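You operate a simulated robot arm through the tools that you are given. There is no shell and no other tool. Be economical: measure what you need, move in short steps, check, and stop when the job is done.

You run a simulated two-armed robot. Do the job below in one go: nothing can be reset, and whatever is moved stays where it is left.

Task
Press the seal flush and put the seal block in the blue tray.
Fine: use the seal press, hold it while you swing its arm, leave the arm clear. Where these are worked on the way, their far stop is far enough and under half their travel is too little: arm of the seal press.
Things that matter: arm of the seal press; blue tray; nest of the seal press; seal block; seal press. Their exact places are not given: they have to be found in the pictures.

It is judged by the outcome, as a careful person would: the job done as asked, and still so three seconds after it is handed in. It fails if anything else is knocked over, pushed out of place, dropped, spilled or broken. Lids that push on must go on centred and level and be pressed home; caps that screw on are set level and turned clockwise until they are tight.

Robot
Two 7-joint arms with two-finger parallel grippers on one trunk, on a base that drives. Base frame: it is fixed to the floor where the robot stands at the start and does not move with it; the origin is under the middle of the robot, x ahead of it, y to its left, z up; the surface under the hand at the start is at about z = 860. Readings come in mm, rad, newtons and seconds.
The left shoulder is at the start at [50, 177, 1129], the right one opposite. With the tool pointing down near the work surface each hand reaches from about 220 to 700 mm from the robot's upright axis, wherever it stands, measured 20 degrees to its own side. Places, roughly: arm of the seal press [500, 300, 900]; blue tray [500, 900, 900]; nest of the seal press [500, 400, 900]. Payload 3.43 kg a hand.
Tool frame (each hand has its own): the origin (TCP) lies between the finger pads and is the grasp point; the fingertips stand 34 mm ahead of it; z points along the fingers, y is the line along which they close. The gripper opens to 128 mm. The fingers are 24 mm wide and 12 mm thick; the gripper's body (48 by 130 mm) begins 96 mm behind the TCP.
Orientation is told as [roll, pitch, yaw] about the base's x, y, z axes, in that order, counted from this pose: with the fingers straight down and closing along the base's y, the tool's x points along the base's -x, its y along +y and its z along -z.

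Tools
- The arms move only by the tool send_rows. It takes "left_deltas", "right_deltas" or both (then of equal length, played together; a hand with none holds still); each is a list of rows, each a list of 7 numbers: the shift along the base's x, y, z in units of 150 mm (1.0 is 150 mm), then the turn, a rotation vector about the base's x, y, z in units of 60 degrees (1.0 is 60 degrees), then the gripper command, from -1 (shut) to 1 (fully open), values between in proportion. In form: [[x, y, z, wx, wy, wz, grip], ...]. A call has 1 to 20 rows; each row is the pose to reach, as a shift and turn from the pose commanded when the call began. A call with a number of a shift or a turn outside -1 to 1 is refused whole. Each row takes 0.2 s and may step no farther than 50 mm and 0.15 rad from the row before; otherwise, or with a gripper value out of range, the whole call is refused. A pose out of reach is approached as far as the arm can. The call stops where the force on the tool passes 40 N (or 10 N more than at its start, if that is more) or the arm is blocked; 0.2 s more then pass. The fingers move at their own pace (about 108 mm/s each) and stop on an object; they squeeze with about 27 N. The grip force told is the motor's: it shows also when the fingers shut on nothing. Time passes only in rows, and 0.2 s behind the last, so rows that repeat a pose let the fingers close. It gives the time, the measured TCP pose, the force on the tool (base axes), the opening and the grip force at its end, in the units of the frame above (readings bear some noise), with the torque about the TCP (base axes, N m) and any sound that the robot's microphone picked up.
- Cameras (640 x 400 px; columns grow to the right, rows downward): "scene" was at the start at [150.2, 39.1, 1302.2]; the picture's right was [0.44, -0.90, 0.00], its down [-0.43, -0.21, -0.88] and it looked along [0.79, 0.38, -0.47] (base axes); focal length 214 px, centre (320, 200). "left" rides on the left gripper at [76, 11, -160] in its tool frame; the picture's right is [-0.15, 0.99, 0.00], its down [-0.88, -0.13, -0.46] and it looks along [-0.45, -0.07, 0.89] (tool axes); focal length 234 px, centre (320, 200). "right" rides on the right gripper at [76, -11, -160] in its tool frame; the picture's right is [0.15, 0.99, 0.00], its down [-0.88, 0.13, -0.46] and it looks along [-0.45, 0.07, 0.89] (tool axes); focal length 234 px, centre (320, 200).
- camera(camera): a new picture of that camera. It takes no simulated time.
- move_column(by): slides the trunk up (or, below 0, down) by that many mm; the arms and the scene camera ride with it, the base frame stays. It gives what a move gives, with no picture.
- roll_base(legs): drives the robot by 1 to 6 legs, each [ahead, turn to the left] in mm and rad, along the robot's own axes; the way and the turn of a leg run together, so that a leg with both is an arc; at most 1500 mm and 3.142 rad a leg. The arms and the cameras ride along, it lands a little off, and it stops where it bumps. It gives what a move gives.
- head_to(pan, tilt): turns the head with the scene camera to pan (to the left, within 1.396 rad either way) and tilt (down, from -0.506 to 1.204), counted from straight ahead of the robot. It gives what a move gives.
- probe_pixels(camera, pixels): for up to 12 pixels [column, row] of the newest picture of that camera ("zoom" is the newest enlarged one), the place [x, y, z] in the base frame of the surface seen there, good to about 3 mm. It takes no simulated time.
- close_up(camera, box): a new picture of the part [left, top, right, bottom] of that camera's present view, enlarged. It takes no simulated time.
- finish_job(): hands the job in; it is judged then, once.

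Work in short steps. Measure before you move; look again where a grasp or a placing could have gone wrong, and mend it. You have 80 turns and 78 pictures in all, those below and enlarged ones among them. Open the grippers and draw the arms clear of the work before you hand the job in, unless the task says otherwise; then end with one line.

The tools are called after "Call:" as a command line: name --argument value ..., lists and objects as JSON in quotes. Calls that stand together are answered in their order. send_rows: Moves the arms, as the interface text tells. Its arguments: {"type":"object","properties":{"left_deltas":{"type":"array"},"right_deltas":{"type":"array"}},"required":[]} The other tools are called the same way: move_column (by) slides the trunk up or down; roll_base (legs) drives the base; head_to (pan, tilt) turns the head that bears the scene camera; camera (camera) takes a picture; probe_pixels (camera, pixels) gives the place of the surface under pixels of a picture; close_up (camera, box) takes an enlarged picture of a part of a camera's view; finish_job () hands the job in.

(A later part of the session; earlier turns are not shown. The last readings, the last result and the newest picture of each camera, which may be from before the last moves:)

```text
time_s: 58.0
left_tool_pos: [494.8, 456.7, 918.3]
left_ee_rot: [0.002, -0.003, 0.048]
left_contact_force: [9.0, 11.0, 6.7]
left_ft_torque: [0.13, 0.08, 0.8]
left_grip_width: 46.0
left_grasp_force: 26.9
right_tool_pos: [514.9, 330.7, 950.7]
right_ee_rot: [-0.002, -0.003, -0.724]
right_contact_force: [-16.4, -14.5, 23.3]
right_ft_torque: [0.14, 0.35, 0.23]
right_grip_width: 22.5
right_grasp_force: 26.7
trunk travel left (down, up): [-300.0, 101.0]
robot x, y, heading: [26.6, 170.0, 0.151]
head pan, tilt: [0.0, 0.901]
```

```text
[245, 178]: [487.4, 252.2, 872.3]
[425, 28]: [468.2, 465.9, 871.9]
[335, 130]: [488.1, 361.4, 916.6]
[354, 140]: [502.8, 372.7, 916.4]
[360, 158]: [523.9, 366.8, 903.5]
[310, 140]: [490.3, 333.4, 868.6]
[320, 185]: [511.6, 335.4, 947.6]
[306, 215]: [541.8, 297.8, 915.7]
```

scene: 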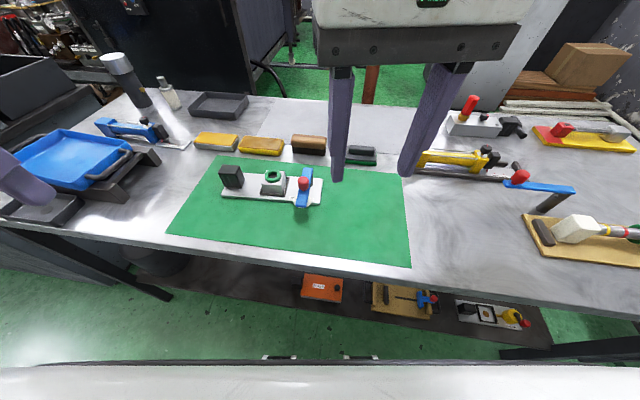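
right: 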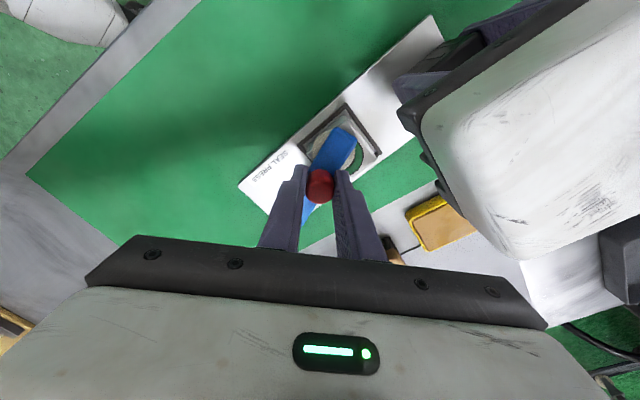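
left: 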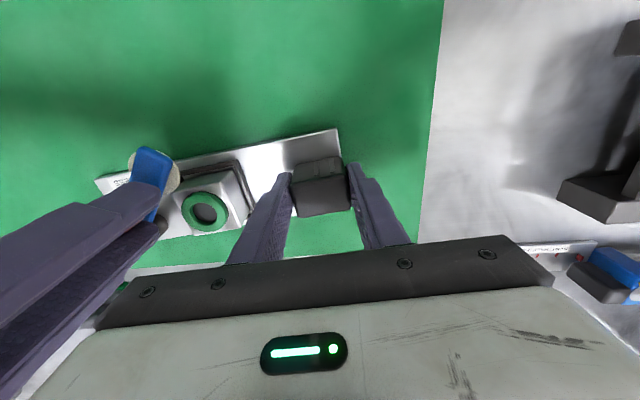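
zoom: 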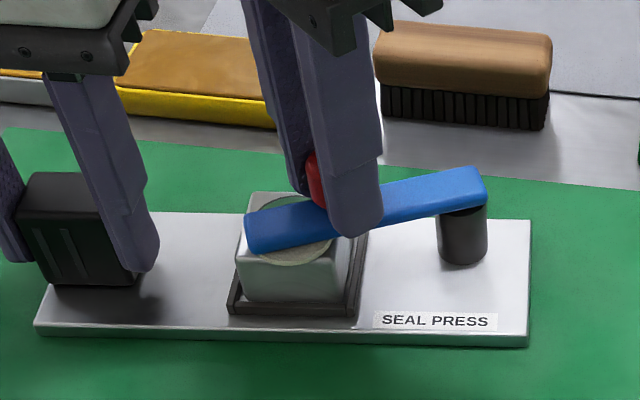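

The plate yawed ~2.5° again under a ~2.3 N·m moment; the arm is ~72° swung. I press harder with the left hand and bias the push toward +y (through the hold point), easing the down force on the arm.

Call:
send_rows --right_deltas '[[0, 0.005, 0.007, 0, 0, 0, -1], [0, 0.012, 0.012, 0, 0, 0, -1], [0.01, 0.018, 0.012, 0, 0, 0, -1], [0.02, 0.022, 0.012, 0, 0, 0, -1], [0.03, 0.025, 0.012, 0, 0, 0, -1], [0.04, 0.028, 0.012, 0, 0, 0, -1]]' --left_deltas '[[0, 0, -0.01, 0, 0, -0.01, -1], [0, 0, -0.02, 0, 0, -0.02, -1], [0, 0, -0.03, 0, 0, -0.03, -1], [0, 0, -0.03, 0, 0, -0.04, -1], [0, 0, -0.03, 0, 0, -0.05, -1], [0, 0, -0.03, 0, 0, -0.06, -1]]'

Call:
close_up --camera "scene" --box '[220, 130, 340, 210]'

Call:
probe_pixels --camera "zoom" --pixels '[[255, 235], [250, 220], [475, 180], [50, 320], [520, 332], [255, 205]]'

```text
time_s: 59.4
left_tool_pos: [498.4, 456.1, 916.9]
left_ee_rot: [0.005, -0.009, -0.014]
left_contact_force: [-1.1, 22.2, 30.1]
left_ft_torque: [0.14, -0.28, 1.07]
left_grip_width: 48.1
left_grasp_force: 26.9
right_tool_pos: [524.2, 333.1, 951.4]
right_ee_rot: [-0.005, -0.007, -0.729]
right_contact_force: [-6.0, -25.2, -1.2]
right_ft_torque: [-0.43, 0.03, 0.15]
right_grip_width: 22.5
right_grasp_force: 27.0
trunk travel left (down, up): [-300.0, 101.0]
robot x, y, heading: [26.7, 174.2, 0.153]
head pan, tilt: [0.0, 0.901]
```

```text
5.00 times, centred on (280, 170) of scene
```

zoom: 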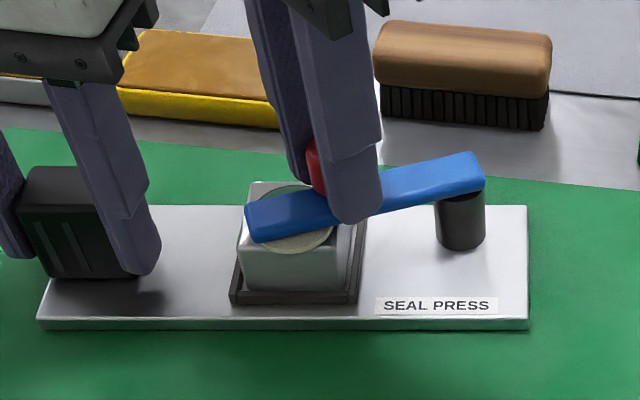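

```text
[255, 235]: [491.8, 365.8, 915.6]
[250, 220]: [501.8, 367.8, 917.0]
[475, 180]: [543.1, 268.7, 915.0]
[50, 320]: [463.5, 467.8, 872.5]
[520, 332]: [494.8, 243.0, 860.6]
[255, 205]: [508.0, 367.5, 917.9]
```

The arm barely moved while the plate yawed; it may be near its stop. Look from the right hand's camera.

Call:
close_up --camera "right" --box '[270, 80, 410, 220]'

Call:
probe_pixels --camera "zoom" --pixels '[[280, 60], [345, 95], [370, 150], [385, 120], [400, 170], [270, 110], [240, 130], [330, 120]]'

```text
2.86 times, centred on (340, 150) of right
```

zoom: 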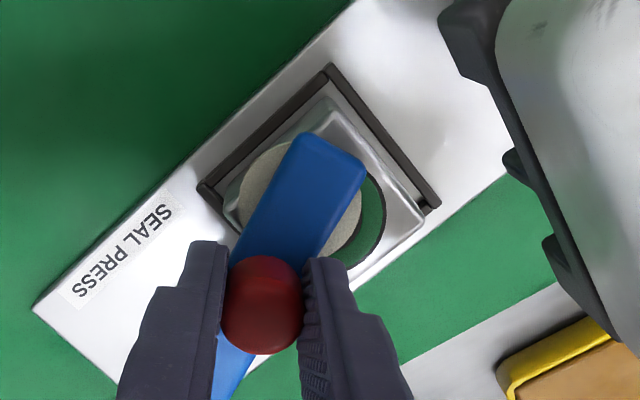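

```text
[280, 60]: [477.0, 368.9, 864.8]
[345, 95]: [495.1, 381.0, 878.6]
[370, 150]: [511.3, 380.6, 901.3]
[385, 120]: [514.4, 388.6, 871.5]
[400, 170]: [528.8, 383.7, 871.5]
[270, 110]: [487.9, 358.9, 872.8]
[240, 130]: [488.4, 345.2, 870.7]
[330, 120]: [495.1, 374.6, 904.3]
```

The disc is ~7 mm short of centred. Pushing at the knob gives too much moment on the hold, so I'll release it, let the plate straighten, and push the arm's side farther out (~75 mm from the pivot) with closed fingers instead.

Call:
send_rows --right_deltas '[[0, -0.02, 0, 0, 0, 0, -0.5], [0, -0.02, 0, 0, 0, 0, -0.3], [0, -0.02, 0.2, 0, 0, 0, -0.3], [-0.05, -0.1, 0.4, 0, 0, 0, -0.3], [-0.2, -0.2, 0.45, 0, 0, 0.13, -0.5], [-0.3, -0.23, 0.45, 0, 0, 0.26, -1], [-0.33, -0.23, 0.45, 0, 0, 0.39, -1], [-0.33, -0.23, 0.45, 0, 0, 0.52, -1], [-0.33, -0.23, 0.45, 0, 0, 0.65, -1], [-0.33, -0.23, 0.45, 0, 0, 0.78, -1], [-0.33, -0.23, 0.45, 0, 0, 0.91, -1]]' --left_deltas '[[0, 0, 0.01, 0, 0, 0, -1], [0, 0, 0.02, 0, 0, 0, -1], [0, 0, 0.03, 0, 0, 0, -1], [0, 0, 0.03, 0, 0, 0.02, -1], [0, 0, 0.03, 0, 0, 0.04, -1], [0, 0, 0.03, 0, 0, 0.06, -1], [0, 0, 0.03, 0, 0, 0.06, -1], [0, 0, 0.03, 0, 0, 0.06, -1], [0, 0, 0.03, 0, 0, 0.06, -1], [0, 0, 0.03, 0, 0, 0.06, -1], [0, 0, 0.03, 0, 0, 0.06, -1]]'

Call:
send_rows --right_deltas '[[0, 0, 0, 0, 0, 0.13, -1], [0, 0, 0, 0, 0, 0.26, -1], [0, 0, 0, 0, 0, 0.39, -1], [0, 0, 0, 0, 0, 0.52, -1], [0, 0, 0, 0, 0, 0.65, -1], [0, 0, 0, 0, 0, 0.73, -1]]'

Call:
close_up --camera "scene" --box '[220, 130, 340, 210]'

Call:
probe_pixels --camera "zoom" --pixels '[[60, 320], [500, 332], [250, 230], [475, 185], [300, 218], [300, 200], [330, 190]]'

```text
time_s: 61.8
left_tool_pos: [497.1, 456.3, 916.1]
left_ee_rot: [0.0, 0.0, 0.048]
left_contact_force: [-1.8, -2.1, 0.1]
left_ft_torque: [-0.18, 0.16, 0.07]
left_grip_width: 46.0
left_grasp_force: 26.9
right_tool_pos: [475.0, 301.7, 1018.2]
right_ee_rot: [0.003, -0.002, 0.228]
right_contact_force: [-0.2, -0.5, -0.8]
right_ft_torque: [-0.01, 0.03, 0.0]
right_grip_width: 0.1
right_grasp_force: 26.9
trunk travel left (down, up): [-300.0, 101.0]
robot x, y, heading: [25.8, 167.1, 0.149]
head pan, tilt: [0.0, 0.901]
```

```text
time_s: 63.2
left_tool_pos: [496.4, 457.8, 914.4]
left_ee_rot: [-0.001, -0.001, 0.049]
left_contact_force: [0.6, 0.2, 0.4]
left_ft_torque: [0.18, 0.11, 0.09]
left_grip_width: 46.0
left_grasp_force: 27.1
right_tool_pos: [474.5, 301.1, 1017.8]
right_ee_rot: [0.0, -0.001, 0.992]
right_contact_force: [0.3, -0.3, -0.9]
right_ft_torque: [0.0, -0.01, -0.01]
right_grip_width: 0.0
right_grasp_force: 27.4
trunk travel left (down, up): [-300.0, 101.0]
robot x, y, heading: [25.4, 170.7, 0.149]
head pan, tilt: [0.0, 0.901]
```

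```text
5.00 times, centred on (280, 170) of scene
```

zoom: 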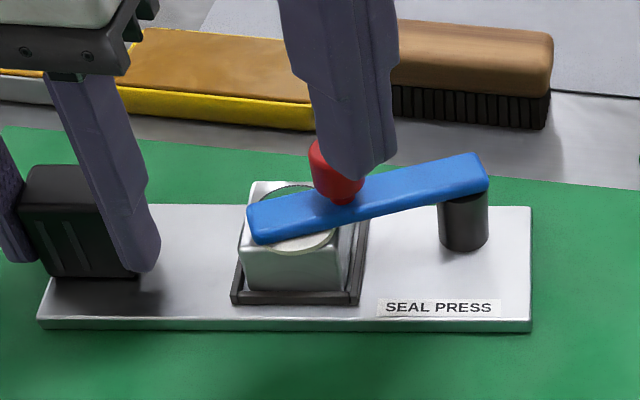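

```text
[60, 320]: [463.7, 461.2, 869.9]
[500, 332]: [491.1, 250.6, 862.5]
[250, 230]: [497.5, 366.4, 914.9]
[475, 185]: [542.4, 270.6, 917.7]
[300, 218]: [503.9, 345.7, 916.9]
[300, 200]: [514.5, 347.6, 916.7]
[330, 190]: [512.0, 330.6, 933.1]
```

Arm side at the contact spot is about x≈499 at y≈345. Move the closed right fingers to (478,334), tips at ≈911 (above block top, beside the arm), with the left pressing down again.

Call:
send_rows --right_deltas '[[0.013, 0.11, 0, 0, 0, 0, -1], [0.027, 0.219, -0.05, 0, 0, 0, -1], [0.027, 0.219, -0.2, 0, 0, 0, -1], [0.027, 0.219, -0.35, 0, 0, 0, -1], [0.027, 0.219, -0.44, 0, 0, 0, -1], [0.027, 0.219, -0.482, 0, 0, 0, -1]]' --left_deltas '[[0, 0, 0, 0, 0, 0, -1], [0, 0, 0, 0, 0, 0, -1], [0, 0, 0, 0, 0, 0, -1], [0, 0, -0.01, 0, 0, 0, -1], [0, 0, -0.02, 0, 0, 0, -1], [0, 0, -0.03, 0, 0, 0, -1]]'

Call:
close_up --camera "scene" --box '[220, 130, 340, 210]'

```text
time_s: 64.6
left_tool_pos: [496.8, 456.1, 915.6]
left_ee_rot: [-0.002, -0.009, 0.048]
left_contact_force: [-0.2, 4.2, 21.1]
left_ft_torque: [-0.12, 0.88, 0.37]
left_grip_width: 45.4
left_grasp_force: 26.9
right_tool_pos: [477.8, 335.9, 947.2]
right_ee_rot: [-0.001, -0.001, 0.99]
right_contact_force: [0.3, 0.2, 1.0]
right_ft_torque: [-0.01, -0.02, 0.02]
right_grip_width: 0.0
right_grasp_force: 27.2
trunk travel left (down, up): [-300.0, 101.0]
robot x, y, heading: [27.6, 168.7, 0.149]
head pan, tilt: [0.0, 0.901]
```

```text
5.00 times, centred on (280, 170) of scene
```

zoom: 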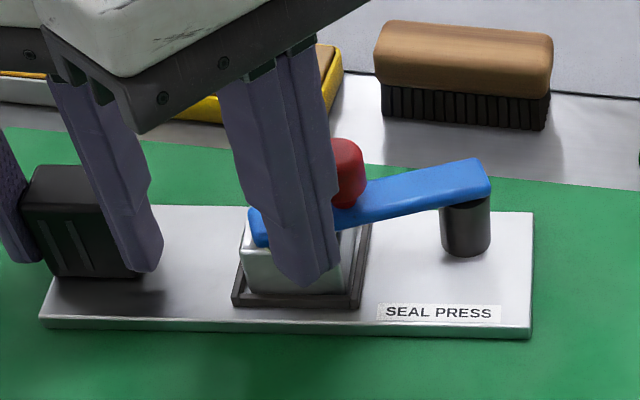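

In place. Push along (0.91,0.42) in small steps.

Call:
send_rows --right_deltas '[[0.012, 0.006, -0.008, 0, 0, 0, -1], [0.025, 0.012, -0.008, 0, 0, 0, -1], [0.04, 0.018, -0.008, 0, 0, 0, -1], [0.055, 0.025, -0.008, 0, 0, 0, -1], [0.07, 0.032, -0.008, 0, 0, 0, -1], [0.085, 0.039, -0.008, 0, 0, 0, -1]]'

Call:
close_up --camera "scene" --box '[220, 130, 340, 210]'

Call:
probe_pixels --camera "zoom" --pixels '[[60, 320], [500, 332], [252, 230], [475, 185], [400, 195], [430, 185]]'

```text
time_s: 66.0
left_tool_pos: [498.0, 455.8, 915.8]
left_ee_rot: [0.001, -0.01, 0.052]
left_contact_force: [10.4, 9.7, 25.9]
left_ft_torque: [-0.7, 0.79, 1.34]
left_grip_width: 46.1
left_grasp_force: 27.1
right_tool_pos: [488.5, 340.0, 945.7]
right_ee_rot: [0.001, 0.003, 0.99]
right_contact_force: [-16.3, -11.7, 0.6]
right_ft_torque: [-0.36, 0.47, -0.13]
right_grip_width: 0.0
right_grasp_force: 27.3
trunk travel left (down, up): [-300.0, 101.0]
robot x, y, heading: [29.7, 172.8, 0.15]
head pan, tilt: [0.0, 0.901]
```

```text
5.00 times, centred on (280, 170) of scene
```

zoom: 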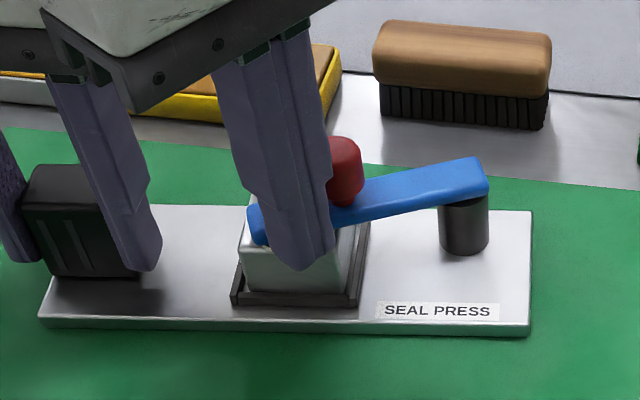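

```text
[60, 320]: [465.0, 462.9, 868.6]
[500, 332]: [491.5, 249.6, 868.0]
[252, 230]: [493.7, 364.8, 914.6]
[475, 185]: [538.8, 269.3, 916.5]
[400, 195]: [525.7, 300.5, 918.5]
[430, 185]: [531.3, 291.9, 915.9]
```

The plate holds, with 20 N at the arm and no further movement. Push ~3 mm more to see whether it's the stop.

Call:
send_rows --right_deltas '[[0.008, 0.004, 0, 0, 0, 0, -1], [0.016, 0.007, 0, 0, 0, 0, -1], [0.022, 0.01, 0, 0, 0, 0, -1]]'

Call:
camera --camera "left"

Call:
close_up --camera "scene" --box '[220, 130, 340, 210]'

Call:
probe_pixels --camera "zoom" --pixels '[[60, 320], [500, 332], [252, 230], [475, 185], [400, 195], [430, 185]]'

```text
time_s: 66.8
left_tool_pos: [498.0, 457.4, 916.1]
left_ee_rot: [0.003, -0.01, 0.05]
left_contact_force: [11.8, 10.8, 22.7]
left_ft_torque: [-0.69, -0.45, 1.06]
left_grip_width: 46.4
left_grasp_force: 27.1
right_tool_pos: [493.3, 341.2, 945.8]
right_ee_rot: [0.0, 0.0, 0.99]
right_contact_force: [-16.7, -11.5, 0.5]
right_ft_torque: [-0.35, 0.47, -0.09]
right_grip_width: 0.0
right_grasp_force: 27.5
trunk travel left (down, up): [-300.0, 101.0]
robot x, y, heading: [23.5, 172.3, 0.15]
head pan, tilt: [0.0, 0.901]
```

```text
13 pictures are left
```

left: 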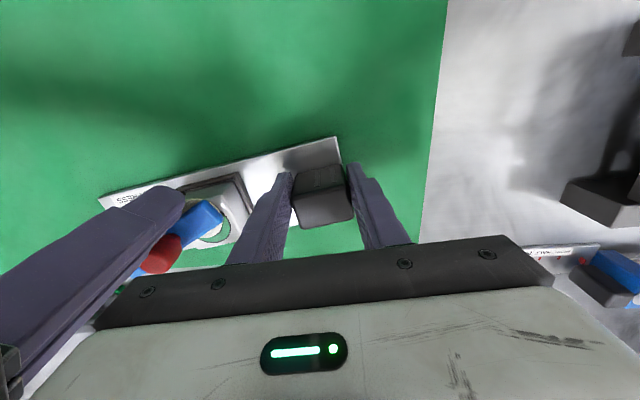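

```text
5.00 times, centred on (280, 170) of scene
```

zoom: 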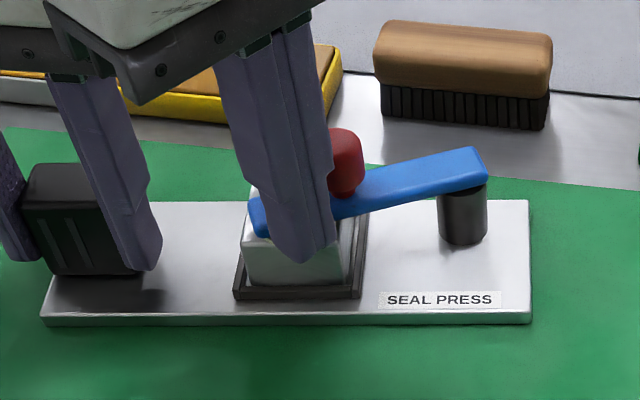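

```text
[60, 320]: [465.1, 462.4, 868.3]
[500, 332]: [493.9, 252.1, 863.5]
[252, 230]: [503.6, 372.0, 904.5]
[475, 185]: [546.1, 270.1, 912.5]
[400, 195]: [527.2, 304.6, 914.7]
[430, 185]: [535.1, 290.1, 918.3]
```

The arm and plate now move as one body under ~1.4 N·m, so the arm is at its far stop. Back the fist off and rise; unload and re-close the left grip so the plate squares up to the pads.

Call:
send_rows --right_deltas '[[-0.05, -0.03, 0, 0, 0, 0, -1], [-0.12, -0.06, 0, 0, 0, 0, -1], [-0.12, -0.06, 0.2, 0, 0, 0, -1], [-0.12, -0.06, 0.4, 0, 0, 0, -1], [-0.12, -0.06, 0.4, 0, 0, 0, -1], [-0.12, -0.06, 0.4, 0, 0, 0, -1], [-0.12, -0.06, 0.4, 0, 0, 0, -1], [-0.12, -0.06, 0.4, 0, 0, 0, -1], [-0.12, -0.06, 0.4, 0, 0, 0, -1]]' --left_deltas '[[0, 0, 0.02, 0, 0, 0, -1], [0, 0, 0.04, 0, 0, 0, -1], [0, 0, 0.04, 0, 0, 0, -0.2], [0, 0, 0.04, 0, 0, 0, -0.2], [0, 0, 0.04, 0, 0, -0.03, -1], [0, 0, 0.04, 0, 0, -0.03, -1], [0, 0, 0.04, 0, 0, -0.03, -1], [0, 0, 0.04, 0, 0, -0.03, -1], [0, 0, 0.04, 0, 0, -0.03, -1]]'

Call:
close_up --camera "scene" --box '[220, 130, 340, 210]'

Call:
probe_pixels --camera "zoom" --pixels '[[60, 315], [510, 315], [255, 230], [475, 180], [300, 215], [300, 200], [400, 190], [275, 245], [330, 240]]'

```text
time_s: 68.8
left_tool_pos: [498.4, 456.8, 917.6]
left_ee_rot: [-0.001, -0.001, 0.018]
left_contact_force: [0.4, 0.6, -0.8]
left_ft_torque: [0.45, 0.11, 0.04]
left_grip_width: 45.4
left_grasp_force: 26.7
right_tool_pos: [477.9, 333.6, 1003.8]
right_ee_rot: [0.0, -0.001, 0.99]
right_contact_force: [0.5, -1.0, -0.1]
right_ft_torque: [-0.01, -0.01, 0.0]
right_grip_width: 0.0
right_grasp_force: 26.6
trunk travel left (down, up): [-300.0, 101.0]
robot x, y, heading: [26.7, 171.3, 0.149]
head pan, tilt: [0.0, 0.901]
```

```text
5.00 times, centred on (280, 170) of scene
```

zoom: 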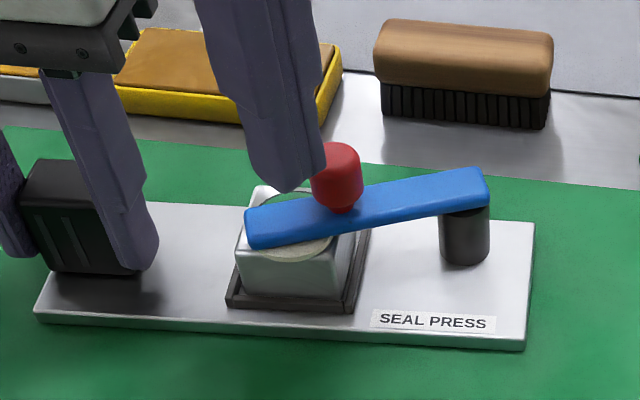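

```text
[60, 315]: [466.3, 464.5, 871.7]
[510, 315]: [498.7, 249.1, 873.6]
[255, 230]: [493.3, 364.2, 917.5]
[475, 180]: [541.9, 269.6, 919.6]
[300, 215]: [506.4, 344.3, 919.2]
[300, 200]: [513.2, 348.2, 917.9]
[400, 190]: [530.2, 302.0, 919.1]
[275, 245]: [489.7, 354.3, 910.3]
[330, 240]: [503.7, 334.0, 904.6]
```

Plate is squared again. Probe the visible seal part behind the arm against the block's top to see if it is pressed.

Call:
probe_pixels --camera "zoom" --pixels '[[280, 195], [290, 194], [300, 191], [272, 198], [258, 190], [262, 195], [250, 200], [270, 186], [345, 215], [305, 196]]'

Call:
close_up --camera "scene" --box '[260, 160, 300, 190]'

```text
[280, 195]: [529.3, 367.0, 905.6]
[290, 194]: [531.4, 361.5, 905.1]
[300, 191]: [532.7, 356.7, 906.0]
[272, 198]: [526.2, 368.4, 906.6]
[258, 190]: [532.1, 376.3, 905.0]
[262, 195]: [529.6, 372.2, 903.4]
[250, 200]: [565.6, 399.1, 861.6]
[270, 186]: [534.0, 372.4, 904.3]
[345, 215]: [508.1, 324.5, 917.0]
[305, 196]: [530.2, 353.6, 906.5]
```

```text
13.33 times, centred on (280, 175) of scene
```

zoom: 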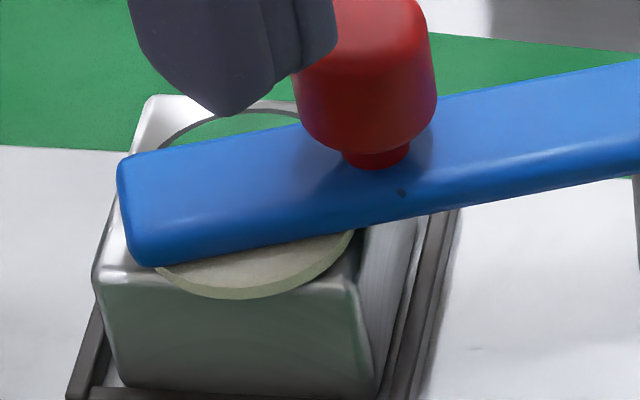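

The visible seal lies at z≈905.5, level with the block top (≈904.5): it is flush. Now swing the arm back: turn the right hand to yaw ≈ −0.65 again, above the knob.

Call:
send_rows --right_deltas '[[0, -0.1, 0.06, 0, 0, -0.13, -1], [-0.02, -0.22, 0.06, 0, 0, -0.26, -1], [-0.02, -0.22, 0.06, 0, 0, -0.39, -1], [-0.02, -0.22, 0.06, 0, 0, -0.52, -1], [-0.02, -0.22, 0.06, 0, 0, -0.65, -0.5], [-0.02, -0.22, 0.06, 0, 0, -0.78, -0.2], [-0.02, -0.22, 0.06, 0, 0, -0.91, -0.2]]'

Call:
send_rows --right_deltas '[[0, 0, 0, 0, 0, -0.13, -0.2], [0, 0, 0, 0, 0, -0.26, -0.2], [0, 0, 0, 0, 0, -0.39, -0.2], [0, 0, 0, 0, 0, -0.52, -0.2], [0.1, 0.1, 0, 0, 0, -0.65, -0.2], [0.2, 0.18, 0, 0, 0, -0.66, -0.2]]'

Call:
camera --camera "right"

```text
time_s: 70.4
left_tool_pos: [497.8, 457.0, 917.6]
left_ee_rot: [-0.001, 0.0, 0.018]
left_contact_force: [0.3, -0.5, -0.7]
left_ft_torque: [0.31, 0.06, 0.1]
left_grip_width: 44.8
left_grasp_force: 27.2
right_tool_pos: [473.9, 301.1, 1012.6]
right_ee_rot: [-0.001, 0.002, 0.035]
right_contact_force: [-0.1, -0.4, -0.5]
right_ft_torque: [-0.03, 0.0, 0.01]
right_grip_width: 51.3
right_grasp_force: 0.0
trunk travel left (down, up): [-300.0, 101.0]
robot x, y, heading: [25.2, 173.4, 0.151]
head pan, tilt: [0.0, 0.901]
```

```text
time_s: 71.8
left_tool_pos: [496.9, 457.3, 918.9]
left_ee_rot: [-0.001, 0.0, 0.018]
left_contact_force: [-0.5, 0.5, -0.6]
left_ft_torque: [0.19, -0.01, 0.04]
left_grip_width: 44.7
left_grasp_force: 27.2
right_tool_pos: [502.8, 328.7, 1011.7]
right_ee_rot: [0.0, -0.001, -0.656]
right_contact_force: [0.1, 0.6, 0.1]
right_ft_torque: [-0.02, -0.01, 0.01]
right_grip_width: 51.2
right_grasp_force: 0.0
trunk travel left (down, up): [-300.0, 101.0]
robot x, y, heading: [30.4, 171.1, 0.146]
head pan, tilt: [0.0, 0.901]
```

```text
9 pictures are left
```

right: 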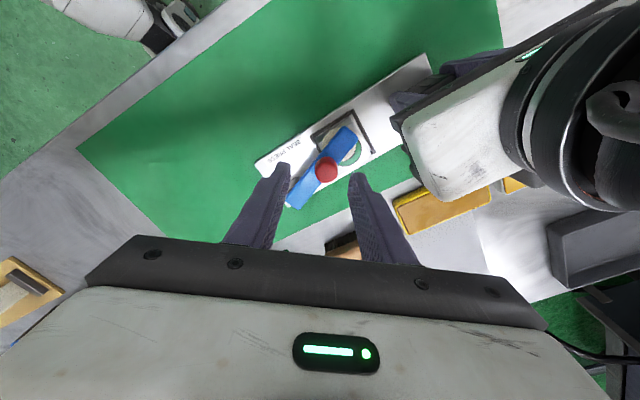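

Call:
probe_pixels --camera "right" --pixels '[[326, 163], [326, 175], [319, 169], [333, 169], [262, 168], [420, 62], [340, 132], [352, 138], [292, 196], [298, 204], [326, 169]]'

```text
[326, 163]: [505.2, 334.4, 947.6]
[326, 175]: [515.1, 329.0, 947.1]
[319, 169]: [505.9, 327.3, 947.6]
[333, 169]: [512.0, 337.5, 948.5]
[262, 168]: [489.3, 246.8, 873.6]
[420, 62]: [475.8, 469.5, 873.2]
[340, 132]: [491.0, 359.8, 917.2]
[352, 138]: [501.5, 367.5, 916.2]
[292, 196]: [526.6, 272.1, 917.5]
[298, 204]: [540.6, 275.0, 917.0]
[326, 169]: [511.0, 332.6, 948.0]
```

Knob ≈ (510,332). Grip it and swing back the first ~35°, hand turning with the arm.

Call:
send_rows --right_deltas '[[0.048, 0.022, -0.1, 0, 0, 0, -0.2], [0.048, 0.022, -0.25, 0, 0, 0, -0.2], [0.048, 0.022, -0.38, 0, 0, 0, -0.3], [0.048, 0.022, -0.395, 0, 0, 0, -1], [0.048, 0.022, -0.395, 0, 0, 0, -1], [0.048, 0.022, -0.395, 0, 0, 0, -1]]'

Call:
send_rows --right_deltas '[[-0.014, -0.008, 0, 0, 0, 0.03, -1], [-0.029, -0.015, 0, 0, 0, 0.06, -1], [-0.056, -0.034, 0, 0, 0, 0.11, -1], [-0.085, -0.054, 0, 0, 0, 0.17, -1], [-0.11, -0.077, 0, 0, 0, 0.22, -1], [-0.133, -0.102, 0, 0, 0, 0.27, -1], [-0.153, -0.13, 0, 0, 0, 0.33, -1], [-0.171, -0.158, 0, 0, 0, 0.38, -1]]'

Call:
close_up --camera "scene" --box '[220, 130, 340, 210]'

```text
time_s: 73.2
left_tool_pos: [496.6, 457.7, 918.8]
left_ee_rot: [0.0, -0.001, 0.018]
left_contact_force: [3.7, -2.3, -5.3]
left_ft_torque: [0.59, -0.52, 0.5]
left_grip_width: 44.8
left_grasp_force: 27.1
right_tool_pos: [510.6, 331.6, 954.2]
right_ee_rot: [0.001, 0.0, -0.655]
right_contact_force: [-1.9, 1.9, 10.3]
right_ft_torque: [-0.2, 0.36, -0.07]
right_grip_width: 22.6
right_grasp_force: 27.4
trunk travel left (down, up): [-300.0, 101.0]
robot x, y, heading: [26.8, 173.3, 0.153]
head pan, tilt: [0.0, 0.901]
```

```text
time_s: 74.1
left_tool_pos: [494.1, 450.8, 919.7]
left_ee_rot: [-0.006, 0.007, -0.002]
left_contact_force: [-1.2, -1.5, -0.3]
left_ft_torque: [-0.19, -0.52, 0.16]
left_grip_width: 45.5
left_grasp_force: 26.7
right_tool_pos: [508.6, 323.4, 953.8]
right_ee_rot: [0.008, -0.001, -0.552]
right_contact_force: [1.5, 0.9, 0.1]
right_ft_torque: [0.1, 0.59, -0.33]
right_grip_width: 22.9
right_grasp_force: 27.3
trunk travel left (down, up): [-300.0, 101.0]
robot x, y, heading: [27.2, 169.5, 0.148]
head pan, tilt: [0.0, 0.901]
stopped in row 4 (left hand): the force on the tool passed its limit at 46 N (the readings are from after the stop); the commanded pose is now the measured one
```

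```text
5.00 times, centred on (280, 170) of scene
```

zoom: 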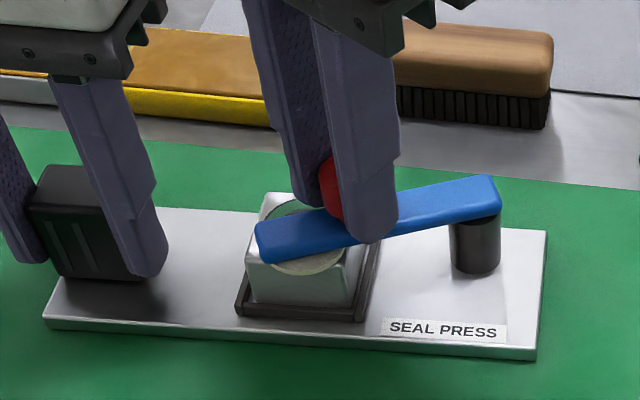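

The hands' bodies probably touched as I turned the right hand toward the left one (stopped at 46 N). I turn the right hand back to yaw ≈ −0.7 and swing without further turning.

Call:
send_rows --right_deltas '[[0, 0, 0, 0, 0, -0.07, -1], [0, 0, 0, 0, 0, -0.14, -1], [-0.014, -0.007, 0, 0, 0, -0.14, -1], [-0.029, -0.015, 0, 0, 0, -0.14, -1], [-0.043, -0.024, 0, 0, 0, -0.14, -1], [-0.057, -0.034, 0, 0, 0, -0.14, -1], [-0.071, -0.044, 0, 0, 0, -0.14, -1], [-0.085, -0.054, 0, 0, 0, -0.14, -1]]'

Call:
close_up --camera "scene" --box '[220, 130, 340, 210]'

```text
time_s: 75.9
left_tool_pos: [494.5, 452.0, 918.0]
left_ee_rot: [-0.009, 0.006, -0.003]
left_contact_force: [2.0, -13.0, -0.2]
left_ft_torque: [0.77, -0.05, 0.01]
left_grip_width: 45.0
left_grasp_force: 27.1
right_tool_pos: [496.5, 318.2, 954.1]
right_ee_rot: [0.011, -0.002, -0.698]
right_contact_force: [-1.2, 13.9, -0.2]
right_ft_torque: [0.02, 0.17, 0.19]
right_grip_width: 22.4
right_grasp_force: 27.3
trunk travel left (down, up): [-300.0, 101.0]
robot x, y, heading: [29.7, 171.3, 0.149]
head pan, tilt: [0.0, 0.901]
```

```text
5.00 times, centred on (280, 170) of scene
```

zoom: 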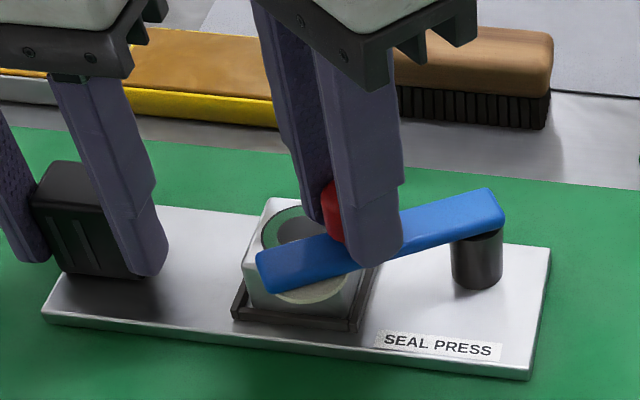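

Arm is swinging back and the seal looks flush. Continue along the arc with a little less −y.

Call:
send_rows --right_deltas '[[-0.017, -0.004, 0, 0, 0, 0, -1], [-0.033, -0.012, 0, 0, 0, 0, -1], [-0.05, -0.022, 0, 0, 0, 0, -1], [-0.067, -0.035, 0, 0, 0, 0.03, -1], [-0.08, -0.048, 0, 0, 0, 0.06, -1], [-0.092, -0.062, 0, 0, 0, 0.1, -1], [-0.103, -0.078, 0, 0, 0, 0.14, -1], [-0.113, -0.095, 0, 0, 0, 0.18, -1]]'

Call:
send_rows --right_deltas '[[-0.008, -0.016, 0, 0, 0, 0.04, -1], [-0.016, -0.032, 0, 0, 0, 0.08, -1], [-0.023, -0.05, 0, 0, 0, 0.12, -1], [-0.029, -0.068, 0, 0, 0, 0.16, -1], [-0.034, -0.087, 0, 0, 0, 0.2, -1], [-0.038, -0.107, 0, 0, 0, 0.24, -1]]'

Call:
close_up --camera "scene" --box '[220, 130, 340, 210]'

Call:
probe_pixels --camera "zoom" --pixels '[[50, 318], [525, 378], [255, 235], [290, 215], [300, 230], [290, 275]]'

```text
time_s: 77.7
left_tool_pos: [495.1, 452.5, 918.4]
left_ee_rot: [-0.006, 0.003, -0.002]
left_contact_force: [2.7, -10.5, 0.9]
left_ft_torque: [0.92, -0.03, 0.13]
left_grip_width: 44.9
left_grasp_force: 27.3
right_tool_pos: [478.7, 302.0, 953.5]
right_ee_rot: [0.011, -0.001, -0.51]
right_contact_force: [-1.8, 11.5, -0.4]
right_ft_torque: [-0.26, 0.12, 0.29]
right_grip_width: 22.8
right_grasp_force: 27.3
trunk travel left (down, up): [-300.0, 101.0]
robot x, y, heading: [26.9, 167.9, 0.154]
head pan, tilt: [0.0, 0.901]
```

```text
time_s: 79.1
left_tool_pos: [495.1, 452.4, 918.2]
left_ee_rot: [-0.007, 0.007, -0.003]
left_contact_force: [3.1, -9.3, 0.3]
left_ft_torque: [0.92, 0.12, 0.41]
left_grip_width: 44.9
left_grasp_force: 27.7
right_tool_pos: [472.5, 286.9, 954.2]
right_ee_rot: [0.012, -0.003, -0.258]
right_contact_force: [-3.9, 9.3, 0.6]
right_ft_torque: [-0.34, 0.04, 0.28]
right_grip_width: 23.0
right_grasp_force: 26.8
trunk travel left (down, up): [-300.0, 101.0]
robot x, y, heading: [26.3, 168.4, 0.145]
head pan, tilt: [0.0, 0.901]
```

```text
5.00 times, centred on (280, 170) of scene
```

zoom: 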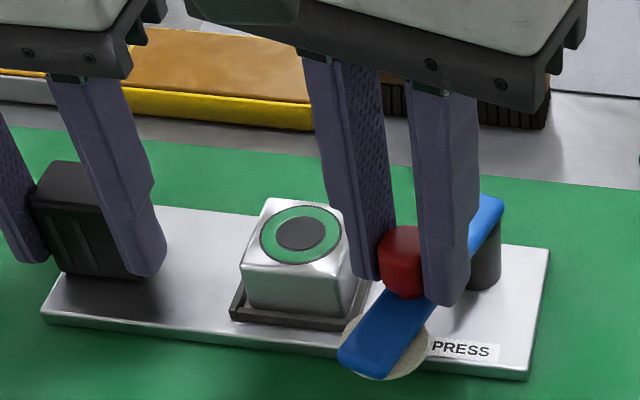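

```text
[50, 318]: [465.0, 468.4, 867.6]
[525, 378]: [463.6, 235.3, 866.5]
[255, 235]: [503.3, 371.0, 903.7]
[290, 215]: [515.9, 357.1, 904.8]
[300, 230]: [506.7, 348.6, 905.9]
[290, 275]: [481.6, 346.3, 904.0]
```

The seal is flush and the arm nearly parked. Finish the return swing.

Call:
send_rows --right_deltas '[[-0.003, -0.022, 0, 0, 0, 0.04, -1], [-0.006, -0.044, 0, 0, 0, 0.08, -1], [-0.008, -0.066, 0, 0, 0, 0.12, -1], [-0.009, -0.088, 0, 0, 0, 0.16, -1], [-0.01, -0.11, 0, 0, 0, 0.2, -1], [-0.009, -0.132, 0, 0, 0, 0.22, -1]]'

```text
time_s: 80.5
left_tool_pos: [495.2, 450.9, 918.0]
left_ee_rot: [-0.009, 0.007, -0.005]
left_contact_force: [-0.5, -13.3, -0.1]
left_ft_torque: [0.86, -0.06, 0.42]
left_grip_width: 44.6
left_grasp_force: 27.4
right_tool_pos: [473.4, 267.0, 953.1]
right_ee_rot: [0.012, -0.004, -0.03]
right_contact_force: [0.9, 12.4, 0.0]
right_ft_torque: [-0.28, 0.14, -0.23]
right_grip_width: 23.0
right_grasp_force: 26.9
trunk travel left (down, up): [-300.0, 101.0]
robot x, y, heading: [26.4, 171.2, 0.153]
head pan, tilt: [0.0, 0.901]
```

Arm is back at its start. Release the knob and withdraw the right hand; then the left nudges the press back those few mm and lets go.

Call:
send_rows --right_deltas '[[0, 0.01, 0, 0, 0, 0, -0.4], [0, 0.01, 0, 0, 0, 0, -0.3], [0, 0.01, 0, 0, 0, 0, -0.3], [0, 0.01, 0.2, 0, 0, 0, -0.3], [0, 0.01, 0.45, 0, 0, 0, -0.3], [-0.1, -0.2, 0.7, 0, 0, 0.05, -0.3], [-0.2, -0.45, 0.9, 0, 0, 0.1, -0.3], [-0.35, -0.7, 0.95, 0, 0, 0.15, -0.3]]' --left_deltas '[[0, 0, 0, 0, 0, 0, -1], [0, 0, 0, 0, 0, 0, -1], [0, 0, 0, 0, 0, 0, -1], [0, 0, 0, 0, 0, 0, -1], [0.007, 0.013, 0, 0, 0, 0.015, -1], [0.013, 0.026, 0, 0, 0, 0.03, -1], [0.02, 0.04, 0, 0, 0, 0.045, -1], [0.02, 0.04, 0, 0, 0, 0.045, -1]]'

Call:
send_rows --left_deltas '[[0, 0, 0, 0, 0, 0, -0.1], [0, 0, 0, 0, 0, 0, 0.1], [0, 0, 0.15, 0, 0, 0, 0.1], [0, 0, 0.35, 0, 0, 0, 0.1], [0, -0.1, 0.55, 0, 0, 0, 0.1], [0.02, -0.35, 0.6, 0, 0, 0, 0.1], [0.04, -0.55, 0.6, 0, 0, 0, 0.1], [0.05, -0.667, 0.6, 0, 0, 0, 0.1], [0.05, -0.667, 0.6, 0, 0, 0, 0.1]]'

Call:
close_up --camera "left" --box '[240, 90, 400, 190]'

```text
refused: row 6 steps farther than a row can; nothing moved
```

```text
time_s: 82.5
left_tool_pos: [468.2, 386.4, 1006.8]
left_ee_rot: [-0.009, 0.006, -0.001]
left_contact_force: [-0.7, -0.1, -0.4]
left_ft_torque: [0.02, 0.01, 0.0]
left_grip_width: 70.6
left_grasp_force: 0.0
left hand out of reach, approached as far as the arm can: row 6, 7, 8, 9
right_tool_pos: [472.1, 265.9, 953.7]
right_ee_rot: [0.012, -0.002, -0.028]
right_contact_force: [0.0, 0.6, -0.4]
right_ft_torque: [-0.48, 0.15, -0.01]
right_grip_width: 23.0
right_grasp_force: 26.5
trunk travel left (down, up): [-300.0, 101.0]
robot x, y, heading: [28.3, 174.0, 0.153]
head pan, tilt: [0.0, 0.901]
```

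```text
4.00 times, centred on (320, 140) of left
```

zoom: 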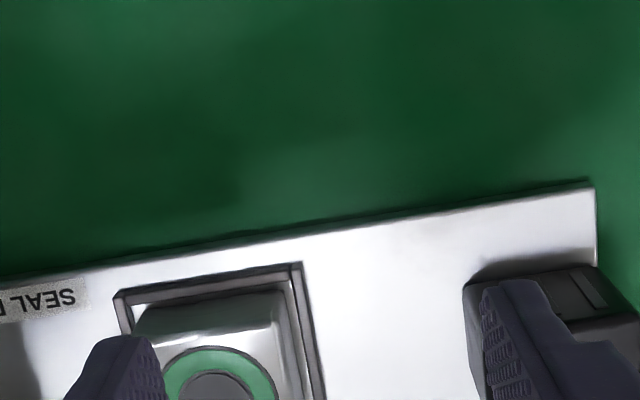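

The left can't reach the nest; the right hand did so earlier and will take the block. Probe the block in this picture, release the knob and raise the right hand; send the left away.

Call:
probe_pixels --camera "zoom" --pixels '[[140, 332], [275, 325], [218, 385], [128, 295], [295, 270], [50, 268], [580, 195], [285, 390], [215, 345]]'

Call:
send_rows --right_deltas '[[0, 0.01, 0, 0, 0, 0, -0.4], [0, 0.01, 0, 0, 0, 0, -0.3], [0, 0.01, 0, 0, 0, 0, -0.3], [0, 0.01, 0.2, 0, 0, 0, -0.3], [0, 0.01, 0.4, 0, 0, 0, -0.3]]' --left_deltas '[[-0.05, 0.1, 0.1, 0, 0, 0.02, 0.1], [-0.1, 0.25, 0.2, 0, 0, 0.04, 0.1], [-0.25, 0.45, 0.3, 0, 0, 0.08, 0.1], [-0.45, 0.65, 0.45, 0, 0, 0.12, 0.1], [-0.65, 0.85, 0.6, 0, 0, 0.15, 0.1]]'

```text
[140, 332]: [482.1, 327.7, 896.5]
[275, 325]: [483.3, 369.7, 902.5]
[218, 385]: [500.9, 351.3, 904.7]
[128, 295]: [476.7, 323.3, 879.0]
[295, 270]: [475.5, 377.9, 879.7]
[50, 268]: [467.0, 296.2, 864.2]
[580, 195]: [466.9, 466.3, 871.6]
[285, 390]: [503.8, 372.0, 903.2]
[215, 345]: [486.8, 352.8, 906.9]
```

```text
time_s: 83.7
left_tool_pos: [369.2, 514.9, 1098.2]
left_ee_rot: [-0.008, 0.005, 0.154]
left_contact_force: [0.2, -0.4, 0.0]
left_ft_torque: [-0.02, -0.01, 0.01]
left_grip_width: 70.2
left_grasp_force: 0.0
right_tool_pos: [470.7, 268.6, 1014.7]
right_ee_rot: [0.008, -0.003, -0.028]
right_contact_force: [-0.8, 0.2, 0.0]
right_ft_torque: [-0.03, -0.04, -0.02]
right_grip_width: 45.1
right_grasp_force: 0.1
trunk travel left (down, up): [-300.0, 101.0]
robot x, y, heading: [28.5, 170.0, 0.151]
head pan, tilt: [0.0, 0.901]
```

Block centre ≈ (504.5,351), yaw ≈ 0.5°. Move the right hand over it, lower to TCP ≈ 914 and grip.

Call:
send_rows --right_deltas '[[0.06, 0.18, 0, 0, 0, 0.01, 0.1], [0.12, 0.36, 0, 0, 0, 0.02, 0.25], [0.18, 0.5, 0, 0, 0, 0.036, 0.25], [0.225, 0.549, 0, 0, 0, 0.036, 0.25], [0.225, 0.549, -0.2, 0, 0, 0.036, 0.25], [0.225, 0.549, -0.4, 0, 0, 0.036, 0.25], [0.225, 0.549, -0.55, 0, 0, 0.036, 0.25], [0.225, 0.549, -0.63, 0, 0, 0.036, 0.25], [0.225, 0.549, -0.668, 0, 0, 0.036, 0.25], [0.225, 0.549, -0.668, 0, 0, 0.036, 0.25]]'

Call:
close_up --camera "right" --box '[230, 80, 410, 240]'

```text
time_s: 85.9
left_tool_pos: [372.4, 513.9, 1098.1]
left_ee_rot: [-0.008, 0.005, 0.155]
left_contact_force: [-0.3, 0.1, -0.3]
left_ft_torque: [-0.01, -0.01, -0.01]
left_grip_width: 70.2
left_grasp_force: 0.0
right_tool_pos: [504.5, 349.9, 913.7]
right_ee_rot: [0.011, -0.003, 0.008]
right_contact_force: [1.0, 0.2, -0.7]
right_ft_torque: [-0.01, 0.02, -0.03]
right_grip_width: 80.0
right_grasp_force: 0.0
trunk travel left (down, up): [-300.0, 101.0]
robot x, y, heading: [24.1, 174.4, 0.152]
head pan, tilt: [0.0, 0.901]
```

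```text
2.50 times, centred on (320, 160) of right
```

zoom: 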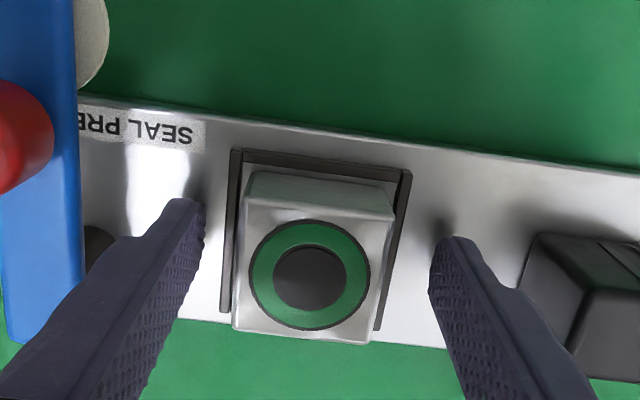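

Aligned, seal flush. Close, wait, and lift slowly.

Call:
send_rows --right_deltas '[[0, 0, 0, 0, 0, 0, 0], [0, 0, 0, 0, 0, 0, -1], [0, 0, 0, 0, 0, 0, -1], [0, 0, 0, 0, 0, 0, -1], [0, 0, 0, 0, 0, 0, -1], [0, 0, 0, 0, 0, 0, -1]]'

Call:
send_rows --right_deltas '[[0, 0, 0.01, 0, 0, 0, -1], [0, 0, 0.02, 0, 0, 0, -1], [0, 0, 0.035, 0, 0, 0, -1], [0, 0, 0.05, 0, 0, 0, -1], [0, 0, 0.07, 0, 0, 0, -1], [0, 0, 0.1, 0, 0, 0, -1], [0, 0, 0.15, 0, 0, 0, -1], [0, 0, 0.2, 0, 0, 0, -1], [0, 0, 0.27, 0, 0, 0, -1], [0, 0, 0.35, 0, 0, 0, -1], [0, 0, 0.43, 0, 0, 0, -1], [0, 0, 0.52, 0, 0, 0, -1], [0, 0, 0.62, 0, 0, 0, -1], [0, 0, 0.72, 0, 0, 0, -1]]'

```text
time_s: 87.3
left_tool_pos: [372.7, 514.3, 1099.2]
left_ee_rot: [-0.007, 0.006, 0.154]
left_contact_force: [0.3, 0.4, 0.2]
left_ft_torque: [-0.05, -0.01, -0.03]
left_grip_width: 70.2
left_grasp_force: 0.1
right_tool_pos: [505.4, 349.0, 912.4]
right_ee_rot: [0.01, -0.002, 0.01]
right_contact_force: [-0.1, -0.4, -0.1]
right_ft_torque: [-0.07, 0.01, 0.02]
right_grip_width: 47.5
right_grasp_force: 26.6
trunk travel left (down, up): [-300.0, 101.0]
robot x, y, heading: [29.1, 173.5, 0.152]
head pan, tilt: [0.0, 0.901]
```

```text
time_s: 90.3
left_tool_pos: [372.8, 514.4, 1098.8]
left_ee_rot: [-0.007, 0.005, 0.157]
left_contact_force: [-0.3, -0.2, 0.5]
left_ft_torque: [0.04, -0.01, 0.04]
left_grip_width: 69.9
left_grasp_force: 0.0
right_tool_pos: [502.9, 350.1, 1021.2]
right_ee_rot: [0.008, 0.0, 0.008]
right_contact_force: [-0.6, -0.4, -1.6]
right_ft_torque: [0.03, -0.02, -0.01]
right_grip_width: 47.3
right_grasp_force: 26.6
trunk travel left (down, up): [-300.0, 101.0]
robot x, y, heading: [28.8, 171.1, 0.149]
head pan, tilt: [0.0, 0.901]
```

Block held and lifted. Retract both hands toward the body before driving to the tray.

Call:
send_rows --right_deltas '[[-0.05, -0.05, 0.1, 0, 0, 0, -1], [-0.15, -0.13, 0.25, 0, 0, 0, -1], [-0.28, -0.24, 0.4, 0, 0, 0, -1], [-0.41, -0.36, 0.5, 0, 0, 0, -1], [-0.55, -0.48, 0.57, 0, 0, 0, -1], [-0.68, -0.6, 0.57, 0, 0, 0, -1], [-0.82, -0.73, 0.57, 0, 0, 0, -1], [-0.93, -0.82, 0.57, 0, 0, 0, -1], [-0.97, -0.85, 0.57, 0, 0, 0, -1]]' --left_deltas '[[-0.05, 0, 0.05, 0, 0, 0, 0.1], [-0.1, 0, 0.1, 0, 0, 0, 0.1], [-0.2, 0, 0.15, 0, 0, 0, 0.1], [-0.3, 0, 0.15, 0, 0, 0, 0.1], [-0.4, 0, 0.15, 0, 0, 0, 0.1], [-0.5, 0, 0.15, 0, 0, 0, 0.1], [-0.6, 0, 0.15, 0, 0, 0, 0.1], [-0.7, 0, 0.15, 0, 0, 0, 0.1], [-0.7, 0, 0.15, 0, 0, 0, 0.1]]'

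Call:
roll_base --legs '[[0, 1.42], [430, 0], [0, -1.2]]'

Call:
camera --camera "scene"

```text
time_s: 92.3
left_tool_pos: [266.8, 513.2, 1119.0]
left_ee_rot: [-0.008, 0.006, 0.155]
left_contact_force: [0.1, 0.1, -0.1]
left_ft_torque: [-0.01, 0.04, -0.01]
left_grip_width: 70.2
left_grasp_force: 0.1
right_tool_pos: [359.7, 221.8, 1108.7]
right_ee_rot: [0.01, -0.004, 0.009]
right_contact_force: [0.0, 0.1, -1.0]
right_ft_torque: [-0.03, 0.01, -0.02]
right_grip_width: 47.5
right_grasp_force: 27.1
trunk travel left (down, up): [-300.0, 101.0]
robot x, y, heading: [23.9, 171.8, 0.148]
head pan, tilt: [0.0, 0.901]
```

```text
time_s: 101.5
left_tool_pos: [195.1, 988.5, 1119.5]
left_ee_rot: [-0.007, 0.005, 0.354]
left_contact_force: [-0.6, -0.2, -0.4]
left_ft_torque: [0.02, -0.01, 0.01]
left_grip_width: 70.4
left_grasp_force: 0.0
right_tool_pos: [343.7, 720.3, 1107.3]
right_ee_rot: [0.012, -0.004, 0.208]
right_contact_force: [-0.4, -0.4, -1.4]
right_ft_torque: [0.02, 0.0, 0.01]
right_grip_width: 47.5
right_grasp_force: 26.7
trunk travel left (down, up): [-300.0, 101.0]
robot x, y, heading: [24.9, 604.1, 0.35]
head pan, tilt: [0.0, 0.901]
```

```text
3 pictures are left
```

scene: 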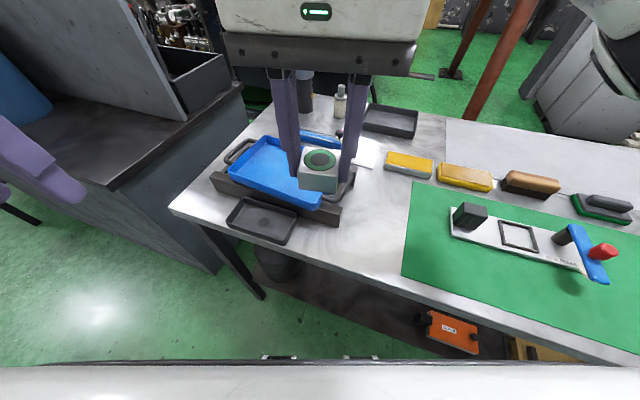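

Block still held; the tray is ahead. Probe tray floor and rims.

Call:
probe_pixels --camera "scene" --pixels '[[265, 165], [260, 180], [280, 190], [245, 170], [270, 150], [240, 172], [290, 200], [270, 140], [300, 203], [232, 160], [275, 175]]'

```text
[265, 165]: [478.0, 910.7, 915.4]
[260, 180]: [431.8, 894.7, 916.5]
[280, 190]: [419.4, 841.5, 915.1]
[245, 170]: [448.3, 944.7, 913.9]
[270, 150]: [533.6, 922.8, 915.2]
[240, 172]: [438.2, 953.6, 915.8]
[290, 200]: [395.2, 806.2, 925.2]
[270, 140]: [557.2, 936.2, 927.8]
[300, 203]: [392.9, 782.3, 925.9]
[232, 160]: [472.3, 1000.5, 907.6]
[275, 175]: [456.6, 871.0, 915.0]
```

Tray floor z≈915, centre ≈ (472,868). Carry the block there, then lower to just above the floor.

Call:
send_rows --right_deltas '[[0.05, 0.06, 0, 0, 0, 0, -1], [0.15, 0.18, 0, 0, 0, 0, -1], [0.27, 0.32, -0.05, 0, 0, 0, -1], [0.39, 0.46, -0.1, 0, 0, 0, -1], [0.51, 0.6, -0.15, 0, 0, 0, -1], [0.63, 0.74, -0.2, 0, 0, 0, -1], [0.74, 0.87, -0.25, 0, 0, 0, -1], [0.81, 0.95, -0.3, 0, 0, 0, -1], [0.84, 0.985, -0.3, 0, 0, 0, -1]]'

Call:
send_rows --right_deltas '[[0, 0, -0.1, 0, 0, 0, -1], [0, 0, -0.22, 0, 0, 0, -1], [0, 0, -0.34, 0, 0, 0, -1], [0, 0, -0.46, 0, 0, 0, -1], [0, 0, -0.56, 0, 0, 0, -1], [0, 0, -0.63, 0, 0, 0, -1], [0, 0, -0.66, 0, 0, 0, -1]]'

Call:
close_up --camera "scene" --box '[210, 120, 370, 220]'

```text
time_s: 103.5
left_tool_pos: [195.4, 989.4, 1120.0]
left_ee_rot: [-0.007, 0.005, 0.353]
left_contact_force: [-0.4, -0.6, 0.7]
left_ft_torque: [-0.01, -0.01, -0.03]
left_grip_width: 70.3
left_grasp_force: 0.2
right_tool_pos: [468.4, 869.5, 1062.8]
right_ee_rot: [0.009, -0.002, 0.209]
right_contact_force: [0.2, 0.8, -1.7]
right_ft_torque: [-0.01, 0.02, 0.0]
right_grip_width: 47.1
right_grasp_force: 27.2
trunk travel left (down, up): [-300.0, 101.0]
robot x, y, heading: [27.0, 609.4, 0.351]
head pan, tilt: [0.0, 0.901]
```

```text
time_s: 105.0
left_tool_pos: [196.4, 989.2, 1119.8]
left_ee_rot: [-0.007, 0.006, 0.355]
left_contact_force: [0.0, -0.7, 0.5]
left_ft_torque: [0.03, -0.05, -0.03]
left_grip_width: 70.6
left_grasp_force: 0.1
right_tool_pos: [470.7, 869.1, 963.1]
right_ee_rot: [0.01, -0.003, 0.208]
right_contact_force: [0.4, 0.0, -2.1]
right_ft_torque: [0.0, -0.01, 0.0]
right_grip_width: 47.4
right_grasp_force: 27.6
trunk travel left (down, up): [-300.0, 101.0]
robot x, y, heading: [23.6, 607.4, 0.348]
head pan, tilt: [0.0, 0.901]
```

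```text
4.00 times, centred on (290, 170) of scene
```

zoom: 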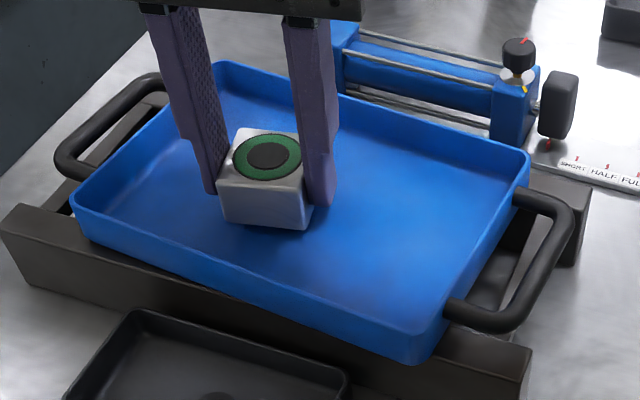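

Block is just above the tray floor. Lower gently until contact.

Call:
send_rows --right_deltas '[[0, 0, -0.012, 0, 0, 0, -1], [0, 0, -0.024, 0, 0, 0, -1], [0, 0, -0.036, 0, 0, 0, -1], [0, 0, -0.046, 0, 0, 0, -1], [0, 0, -0.052, 0, 0, 0, -1]]'

```text
time_s: 106.2
left_tool_pos: [195.3, 988.1, 1120.5]
left_ee_rot: [-0.007, 0.007, 0.354]
left_contact_force: [-0.7, 0.0, 0.3]
left_ft_torque: [0.01, 0.02, 0.0]
left_grip_width: 70.5
left_grasp_force: 0.0
right_tool_pos: [470.1, 868.8, 957.5]
right_ee_rot: [0.01, -0.005, 0.209]
right_contact_force: [-0.5, 1.0, 8.5]
right_ft_torque: [-0.24, -0.05, -0.01]
right_grip_width: 47.4
right_grasp_force: 26.8
trunk travel left (down, up): [-300.0, 101.0]
robot x, y, heading: [30.3, 605.2, 0.348]
head pan, tilt: [0.0, 0.901]
```

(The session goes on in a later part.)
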